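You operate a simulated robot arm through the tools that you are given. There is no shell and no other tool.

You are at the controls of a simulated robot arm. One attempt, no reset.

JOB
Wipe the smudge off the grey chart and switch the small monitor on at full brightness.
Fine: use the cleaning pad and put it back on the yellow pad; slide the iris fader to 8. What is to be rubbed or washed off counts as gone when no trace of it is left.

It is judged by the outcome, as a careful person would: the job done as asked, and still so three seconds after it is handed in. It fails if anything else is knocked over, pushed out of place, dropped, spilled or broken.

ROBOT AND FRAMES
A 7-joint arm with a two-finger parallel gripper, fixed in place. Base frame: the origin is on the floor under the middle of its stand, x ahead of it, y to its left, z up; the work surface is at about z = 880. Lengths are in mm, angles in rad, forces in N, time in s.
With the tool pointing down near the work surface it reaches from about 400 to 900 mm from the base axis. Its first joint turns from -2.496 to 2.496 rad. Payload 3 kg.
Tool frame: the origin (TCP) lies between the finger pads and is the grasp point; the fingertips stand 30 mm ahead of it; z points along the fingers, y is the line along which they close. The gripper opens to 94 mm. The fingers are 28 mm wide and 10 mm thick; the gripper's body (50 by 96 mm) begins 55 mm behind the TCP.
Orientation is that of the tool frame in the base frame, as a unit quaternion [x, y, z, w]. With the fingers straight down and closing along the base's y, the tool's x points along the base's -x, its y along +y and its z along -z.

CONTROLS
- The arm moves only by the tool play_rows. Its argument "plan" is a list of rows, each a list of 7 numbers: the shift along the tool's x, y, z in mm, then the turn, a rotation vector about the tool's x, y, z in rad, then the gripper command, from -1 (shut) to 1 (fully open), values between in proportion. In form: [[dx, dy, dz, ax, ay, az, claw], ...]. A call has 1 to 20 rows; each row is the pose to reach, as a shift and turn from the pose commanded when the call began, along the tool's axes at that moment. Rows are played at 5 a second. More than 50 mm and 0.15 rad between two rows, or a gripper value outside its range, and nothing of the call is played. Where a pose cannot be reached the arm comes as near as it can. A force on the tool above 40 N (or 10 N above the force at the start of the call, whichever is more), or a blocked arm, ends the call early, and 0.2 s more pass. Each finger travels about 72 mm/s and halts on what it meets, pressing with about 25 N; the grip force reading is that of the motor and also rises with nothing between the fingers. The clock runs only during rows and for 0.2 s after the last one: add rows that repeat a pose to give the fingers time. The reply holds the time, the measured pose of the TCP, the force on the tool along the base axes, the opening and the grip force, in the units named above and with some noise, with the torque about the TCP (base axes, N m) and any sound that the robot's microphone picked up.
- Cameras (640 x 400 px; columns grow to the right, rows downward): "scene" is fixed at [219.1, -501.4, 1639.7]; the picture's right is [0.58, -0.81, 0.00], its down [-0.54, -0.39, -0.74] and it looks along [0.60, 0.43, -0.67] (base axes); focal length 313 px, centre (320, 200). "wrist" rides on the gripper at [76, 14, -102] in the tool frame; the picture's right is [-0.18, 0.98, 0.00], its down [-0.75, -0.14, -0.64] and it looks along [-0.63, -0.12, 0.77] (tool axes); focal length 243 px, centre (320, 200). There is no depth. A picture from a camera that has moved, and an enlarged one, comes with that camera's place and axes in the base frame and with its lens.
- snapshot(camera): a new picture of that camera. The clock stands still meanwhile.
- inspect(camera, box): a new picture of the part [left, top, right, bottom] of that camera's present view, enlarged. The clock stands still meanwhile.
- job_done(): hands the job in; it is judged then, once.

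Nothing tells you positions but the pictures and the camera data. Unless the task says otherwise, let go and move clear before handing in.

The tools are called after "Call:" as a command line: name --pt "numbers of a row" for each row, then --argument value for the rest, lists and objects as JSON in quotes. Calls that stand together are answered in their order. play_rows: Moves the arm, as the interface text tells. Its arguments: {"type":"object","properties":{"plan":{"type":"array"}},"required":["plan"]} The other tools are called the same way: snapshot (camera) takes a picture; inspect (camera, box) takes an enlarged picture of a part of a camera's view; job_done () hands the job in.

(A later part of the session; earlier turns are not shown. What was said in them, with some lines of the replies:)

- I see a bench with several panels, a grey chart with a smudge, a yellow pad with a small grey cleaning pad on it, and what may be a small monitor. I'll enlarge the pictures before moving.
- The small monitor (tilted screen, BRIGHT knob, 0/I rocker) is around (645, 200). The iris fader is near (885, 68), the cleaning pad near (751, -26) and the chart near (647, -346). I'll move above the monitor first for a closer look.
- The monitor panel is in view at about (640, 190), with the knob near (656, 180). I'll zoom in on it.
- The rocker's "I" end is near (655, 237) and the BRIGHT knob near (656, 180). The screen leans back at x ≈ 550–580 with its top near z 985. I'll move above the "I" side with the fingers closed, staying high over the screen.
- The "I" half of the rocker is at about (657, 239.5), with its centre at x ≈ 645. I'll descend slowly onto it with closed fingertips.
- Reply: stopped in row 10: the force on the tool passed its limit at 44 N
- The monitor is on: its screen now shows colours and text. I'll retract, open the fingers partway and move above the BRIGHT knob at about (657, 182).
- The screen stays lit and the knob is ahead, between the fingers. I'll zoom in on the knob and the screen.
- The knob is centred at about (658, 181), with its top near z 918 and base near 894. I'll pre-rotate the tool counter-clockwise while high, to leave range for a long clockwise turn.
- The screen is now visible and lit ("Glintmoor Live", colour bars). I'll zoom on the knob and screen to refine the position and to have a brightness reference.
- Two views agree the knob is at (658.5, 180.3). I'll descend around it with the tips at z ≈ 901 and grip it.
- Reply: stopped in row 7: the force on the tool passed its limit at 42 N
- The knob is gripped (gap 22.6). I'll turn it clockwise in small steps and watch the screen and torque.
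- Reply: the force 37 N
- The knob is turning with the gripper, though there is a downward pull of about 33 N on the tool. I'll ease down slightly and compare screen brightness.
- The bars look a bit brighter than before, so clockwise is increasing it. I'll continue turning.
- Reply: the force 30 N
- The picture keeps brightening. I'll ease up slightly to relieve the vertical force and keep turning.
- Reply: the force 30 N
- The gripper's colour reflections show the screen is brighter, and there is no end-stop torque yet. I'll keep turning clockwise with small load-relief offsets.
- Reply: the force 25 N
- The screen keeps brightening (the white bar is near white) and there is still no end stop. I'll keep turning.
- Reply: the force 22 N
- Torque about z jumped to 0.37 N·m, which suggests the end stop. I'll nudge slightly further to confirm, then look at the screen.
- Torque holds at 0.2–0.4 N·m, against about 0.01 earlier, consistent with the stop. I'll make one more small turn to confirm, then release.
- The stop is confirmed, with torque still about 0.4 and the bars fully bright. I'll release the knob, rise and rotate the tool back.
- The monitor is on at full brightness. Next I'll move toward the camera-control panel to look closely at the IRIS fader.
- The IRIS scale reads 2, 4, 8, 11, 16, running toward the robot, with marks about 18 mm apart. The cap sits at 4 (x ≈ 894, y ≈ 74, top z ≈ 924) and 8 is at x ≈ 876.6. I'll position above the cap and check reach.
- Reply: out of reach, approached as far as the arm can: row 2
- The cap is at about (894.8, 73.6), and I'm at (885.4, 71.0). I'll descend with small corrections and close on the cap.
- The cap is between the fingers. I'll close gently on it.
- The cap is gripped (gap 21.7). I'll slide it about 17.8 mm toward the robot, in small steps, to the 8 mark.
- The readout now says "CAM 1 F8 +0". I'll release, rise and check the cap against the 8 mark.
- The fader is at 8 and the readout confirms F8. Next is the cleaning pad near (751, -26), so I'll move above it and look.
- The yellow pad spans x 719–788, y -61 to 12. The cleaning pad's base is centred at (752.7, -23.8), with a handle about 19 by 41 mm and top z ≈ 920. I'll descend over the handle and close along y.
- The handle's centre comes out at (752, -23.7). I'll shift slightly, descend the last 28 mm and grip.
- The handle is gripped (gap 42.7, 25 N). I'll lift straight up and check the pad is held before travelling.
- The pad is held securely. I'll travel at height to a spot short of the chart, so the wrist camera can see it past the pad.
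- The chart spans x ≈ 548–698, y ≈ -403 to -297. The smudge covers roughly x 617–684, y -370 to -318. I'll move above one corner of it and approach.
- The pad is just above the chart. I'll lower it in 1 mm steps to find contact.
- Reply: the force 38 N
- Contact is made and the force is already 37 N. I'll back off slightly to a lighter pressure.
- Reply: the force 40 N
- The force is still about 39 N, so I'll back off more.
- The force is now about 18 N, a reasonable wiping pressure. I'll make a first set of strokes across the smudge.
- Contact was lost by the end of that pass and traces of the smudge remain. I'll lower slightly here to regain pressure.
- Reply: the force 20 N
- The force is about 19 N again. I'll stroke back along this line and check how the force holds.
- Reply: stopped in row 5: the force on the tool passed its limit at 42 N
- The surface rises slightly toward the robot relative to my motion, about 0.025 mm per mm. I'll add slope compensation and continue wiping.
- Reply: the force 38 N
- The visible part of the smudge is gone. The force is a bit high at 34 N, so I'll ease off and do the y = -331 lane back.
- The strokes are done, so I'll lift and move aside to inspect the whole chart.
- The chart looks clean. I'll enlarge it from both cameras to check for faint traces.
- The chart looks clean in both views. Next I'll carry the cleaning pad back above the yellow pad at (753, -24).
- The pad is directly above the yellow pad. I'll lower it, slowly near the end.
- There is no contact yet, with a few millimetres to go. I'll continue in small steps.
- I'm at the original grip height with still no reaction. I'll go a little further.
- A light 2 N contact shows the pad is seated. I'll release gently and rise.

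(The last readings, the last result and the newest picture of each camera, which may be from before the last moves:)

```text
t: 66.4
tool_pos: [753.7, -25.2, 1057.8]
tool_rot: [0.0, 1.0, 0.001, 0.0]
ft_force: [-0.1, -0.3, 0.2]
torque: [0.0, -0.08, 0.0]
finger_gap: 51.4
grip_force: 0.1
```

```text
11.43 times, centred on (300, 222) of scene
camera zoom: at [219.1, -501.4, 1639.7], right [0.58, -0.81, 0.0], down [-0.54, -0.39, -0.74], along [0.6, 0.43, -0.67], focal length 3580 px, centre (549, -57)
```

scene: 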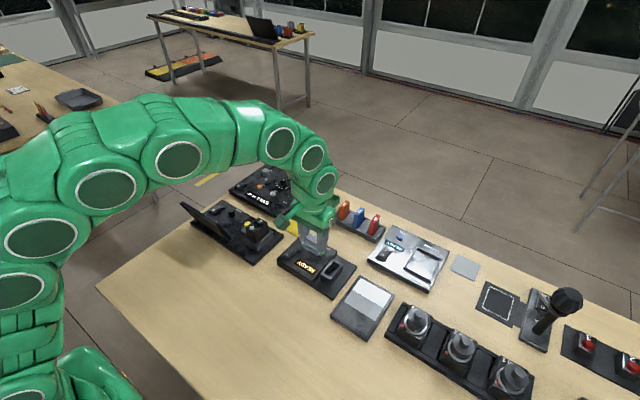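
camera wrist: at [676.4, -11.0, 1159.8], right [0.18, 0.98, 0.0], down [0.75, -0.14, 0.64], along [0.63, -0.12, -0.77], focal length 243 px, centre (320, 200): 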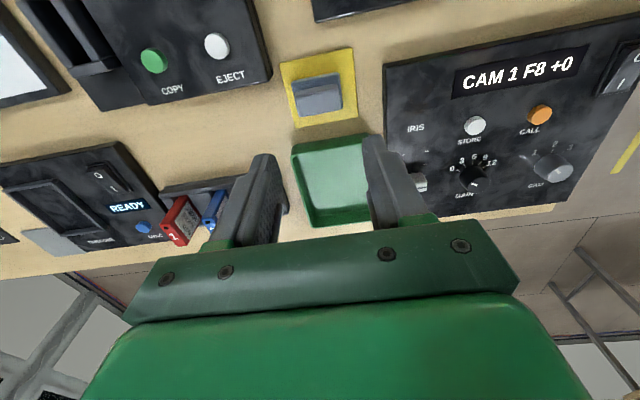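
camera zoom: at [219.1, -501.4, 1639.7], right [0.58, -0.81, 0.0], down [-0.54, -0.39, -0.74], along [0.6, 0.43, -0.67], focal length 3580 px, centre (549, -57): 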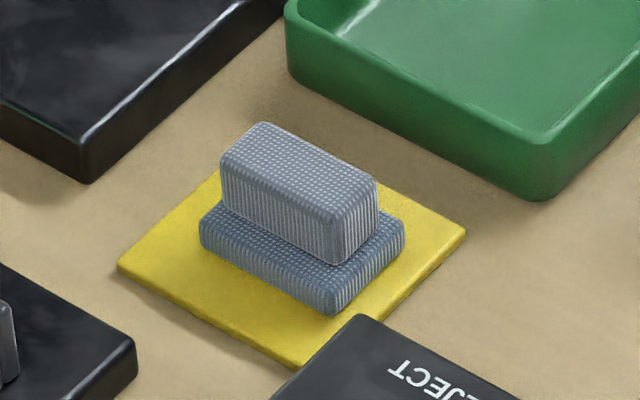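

The cleaning pad is back on the yellow pad. I'll go look at the chart up close with empty fingers to confirm no trace is left.

Call:
play_rows --pt "18 -36 0 0 0 0 0.1" --pt "36 -71 0 0 0 0 0.1" --pt "55 -107 0 0 0 0 0.1" --pt "73 -142 0 0 0 0 0.1" --pt "91 -178 0 0 0 0 0.1" --pt "109 -213 0 0 0 0 0.1" --pt "128 -249 0 0 0 0 0.1" --pt "146 -284 0 0 0 0 0.1" --pt "164 -320 0 0 0 0 0.1" --pt "164 -320 0 0 0 0 0.1"

Call:
snapshot --camera "wrist"

Call:
inspect --camera "wrist" --box '[220, 20, 412, 140]'

```text
t: 68.6
tool_pos: [589.5, -346.4, 1055.4]
tool_rot: [0.0, 1.0, 0.0, 0.0]
ft_force: [-0.7, -0.6, -0.1]
torque: [0.0, -0.03, -0.01]
finger_gap: 51.7
grip_force: 0.1
```

```text
taken
camera wrist: at [511.2, -330.1, 1159.1], right [0.18, 0.98, 0.0], down [0.75, -0.14, 0.64], along [0.63, -0.12, -0.77], focal length 243 px, centre (320, 200)
```

wrist: 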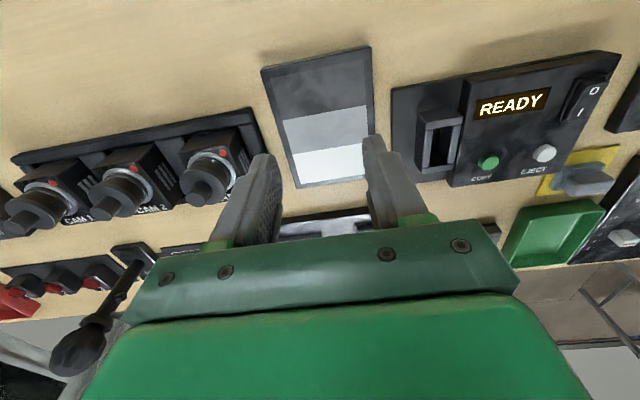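

```text
3.33 times, centred on (316, 80) of wrist
camera zoom: at [511.2, -330.1, 1159.1], right [0.18, 0.98, 0.0], down [0.75, -0.14, 0.64], along [0.63, -0.12, -0.77], focal length 809 px, centre (333, 600)
```

zoom: 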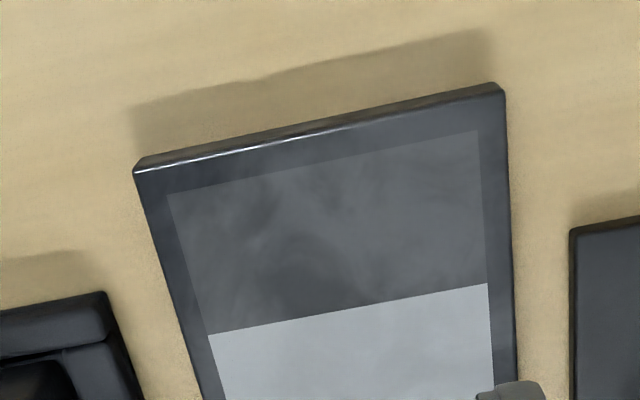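

The dark band shows the same cloudy texture as the other black surfaces. I'll check the white and grey bands up close as well, and the rest of the bench.

Call:
inspect --camera "wrist" --box '[260, 95, 388, 195]'

Call:
inspect --camera "scene" --box '[176, 150, 336, 250]'

Call:
snapshot --camera "scene"

```text
4.00 times, centred on (324, 145) of wrist
camera zoom: at [511.2, -330.1, 1159.1], right [0.18, 0.98, 0.0], down [0.75, -0.14, 0.64], along [0.63, -0.12, -0.77], focal length 970 px, centre (304, 420)
```

zoom: 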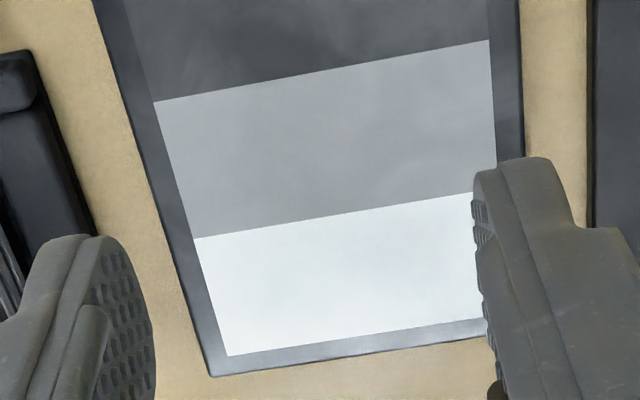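

```text
4.00 times, centred on (256, 200) of scene
camera zoom: at [219.1, -501.4, 1639.7], right [0.58, -0.81, 0.0], down [-0.54, -0.39, -0.74], along [0.6, 0.43, -0.67], focal length 1253 px, centre (576, 200)
```

zoom: 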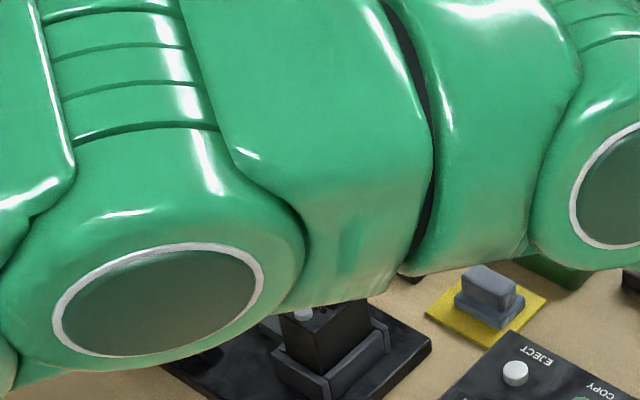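

```text
taken
```

scene: 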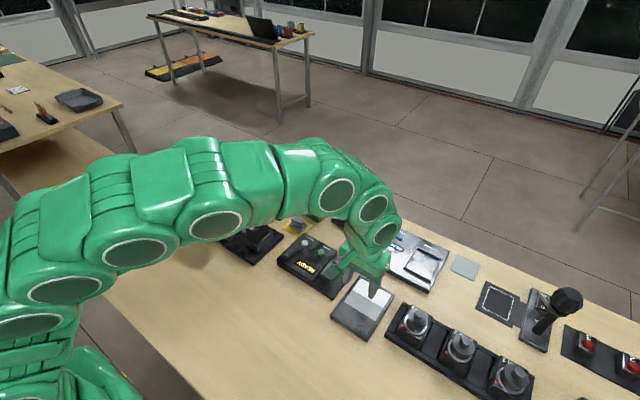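

The chart is clean. I'll retreat to a high, clear pose and do a final check of the monitor, fader and pad.

Call:
play_rows --pt "0 0 -40 0 0 0 0.1" --pt "3 15 -80 0 0 0 0.1" --pt "6 40 -120 0 0 0 0.1" --pt "10 75 -150 0 0 0 0.1" --pt "14 115 -170 0 0 0 0.1" --pt "18 155 -187 0 0 0 0.1" --pt "22 195 -187 0 0 0 0.1" --pt "26 235 -187 0 0 0 0.1" --pt "30 275 -187 0 0 0 0.1" --pt "34 315 -187 0 0 0 0.1" --pt "38 350 -187 0 0 0 0.1" --pt "41 386 -187 0 0 0 0.1" --pt "41 386 -187 0 0 0 0.1"

Call:
snapshot --camera "wrist"

Call:
snapshot --camera "scene"

Call:
inspect --camera "scene" --box '[170, 150, 330, 250]'

Call:
inspect --camera "scene" --box '[320, 250, 480, 350]'

```text
t: 71.4
tool_pos: [548.9, 40.1, 1244.8]
tool_rot: [-0.001, 1.0, 0.001, 0.0]
ft_force: [-0.6, 0.1, 0.6]
torque: [0.01, 0.01, 0.0]
finger_gap: 51.8
grip_force: 0.2
```

```text
taken
camera wrist: at [470.8, 55.5, 1346.7], right [0.18, 0.98, 0.0], down [0.75, -0.14, 0.64], along [0.63, -0.12, -0.77], focal length 243 px, centre (320, 200)
```

wrist: 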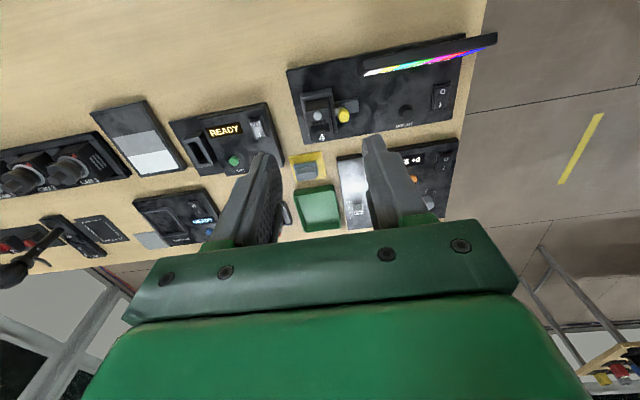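

```text
taken
```

scene: 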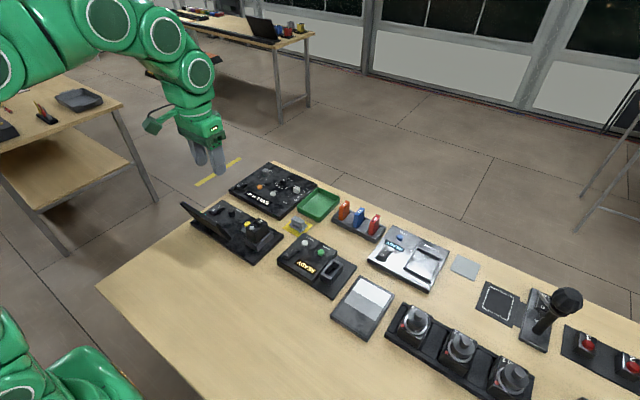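

```text
4.00 times, centred on (250, 200) of scene
camera zoom: at [219.1, -501.4, 1639.7], right [0.58, -0.81, 0.0], down [-0.54, -0.39, -0.74], along [0.6, 0.43, -0.67], focal length 1253 px, centre (600, 200)
```

zoom: 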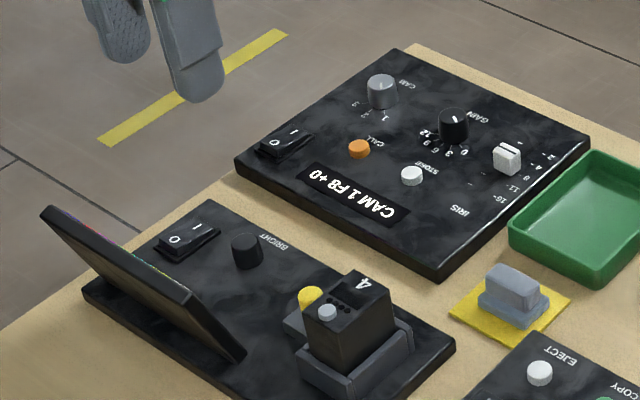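

```text
4.00 times, centred on (400, 300) of scene
camera zoom: at [219.1, -501.4, 1639.7], right [0.58, -0.81, 0.0], down [-0.54, -0.39, -0.74], along [0.6, 0.43, -0.67], focal length 1253 px, centre (0, -200)
```

zoom: 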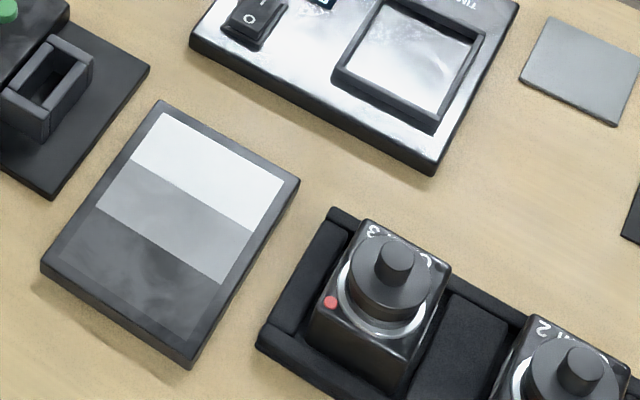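

Everything looks in place: F8 is set, the pad is on the yellow pad, the chart is clean and unmoved, and the monitor is lit. One last zoom on the monitor screen to confirm brightness.

Call:
inspect --camera "wrist" --box '[350, 20, 510, 120]'

Call:
inspect --camera "wrist" --box '[280, 140, 360, 190]'

```text
4.00 times, centred on (430, 70) of wrist
camera zoom: at [470.8, 55.5, 1346.7], right [0.18, 0.98, 0.0], down [0.75, -0.14, 0.64], along [0.63, -0.12, -0.77], focal length 970 px, centre (-120, 720)
```

zoom: 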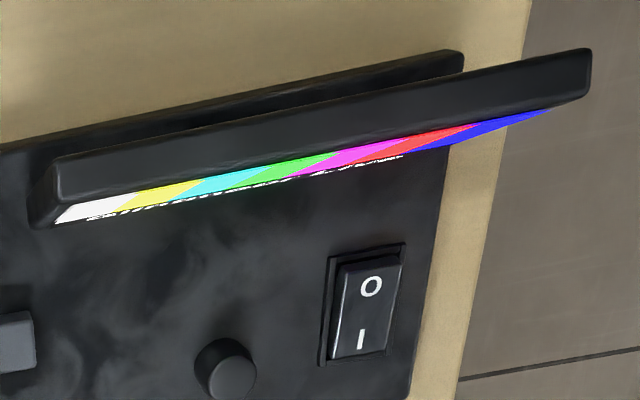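

```text
8.00 times, centred on (320, 165) of wrist
camera zoom: at [470.8, 55.5, 1346.7], right [0.18, 0.98, 0.0], down [0.75, -0.14, 0.64], along [0.63, -0.12, -0.77], focal length 1941 px, centre (320, 480)
```

zoom: 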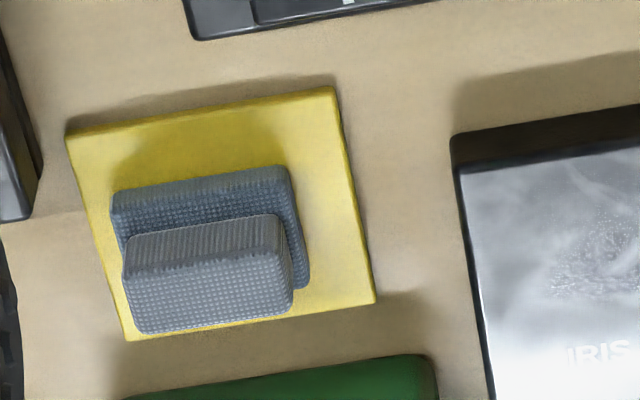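

The grey chart has been wiped clean, and the small monitor is on with its BRIGHT knob turned up to the end stop. The iris fader is at 8 and the readout shows F8. The cleaning pad is back fully on its yellow pad, and the arm is clear of the bench. I'm handing in now.

Call:
job_done

```text
The job is handed in.
```

The job is handed in, and in my last pictures everything you asked for was done:

- **Chart:** no trace of the smudge shows in close-ups from both cameras. The dark band looks slightly cloudy, which I take to be surface texture, since the other black panels look the same. The chart has not moved.
- **Monitor:** it is switched on, and the BRIGHT knob is turned clockwise to its end stop. The knob stopped turning there and the colour bars look fully bright.
- **Iris fader:** it is at the 8 mark, and the readout shows "CAM 1 F8 +0".
- **Cleaning pad:** it is back on the yellow pad, about 4 mm from where it started, with roughly 10 mm of yellow showing on its closest side.

I saw nothing else knocked or moved, and the arm is back near its starting pose, well above the bench.
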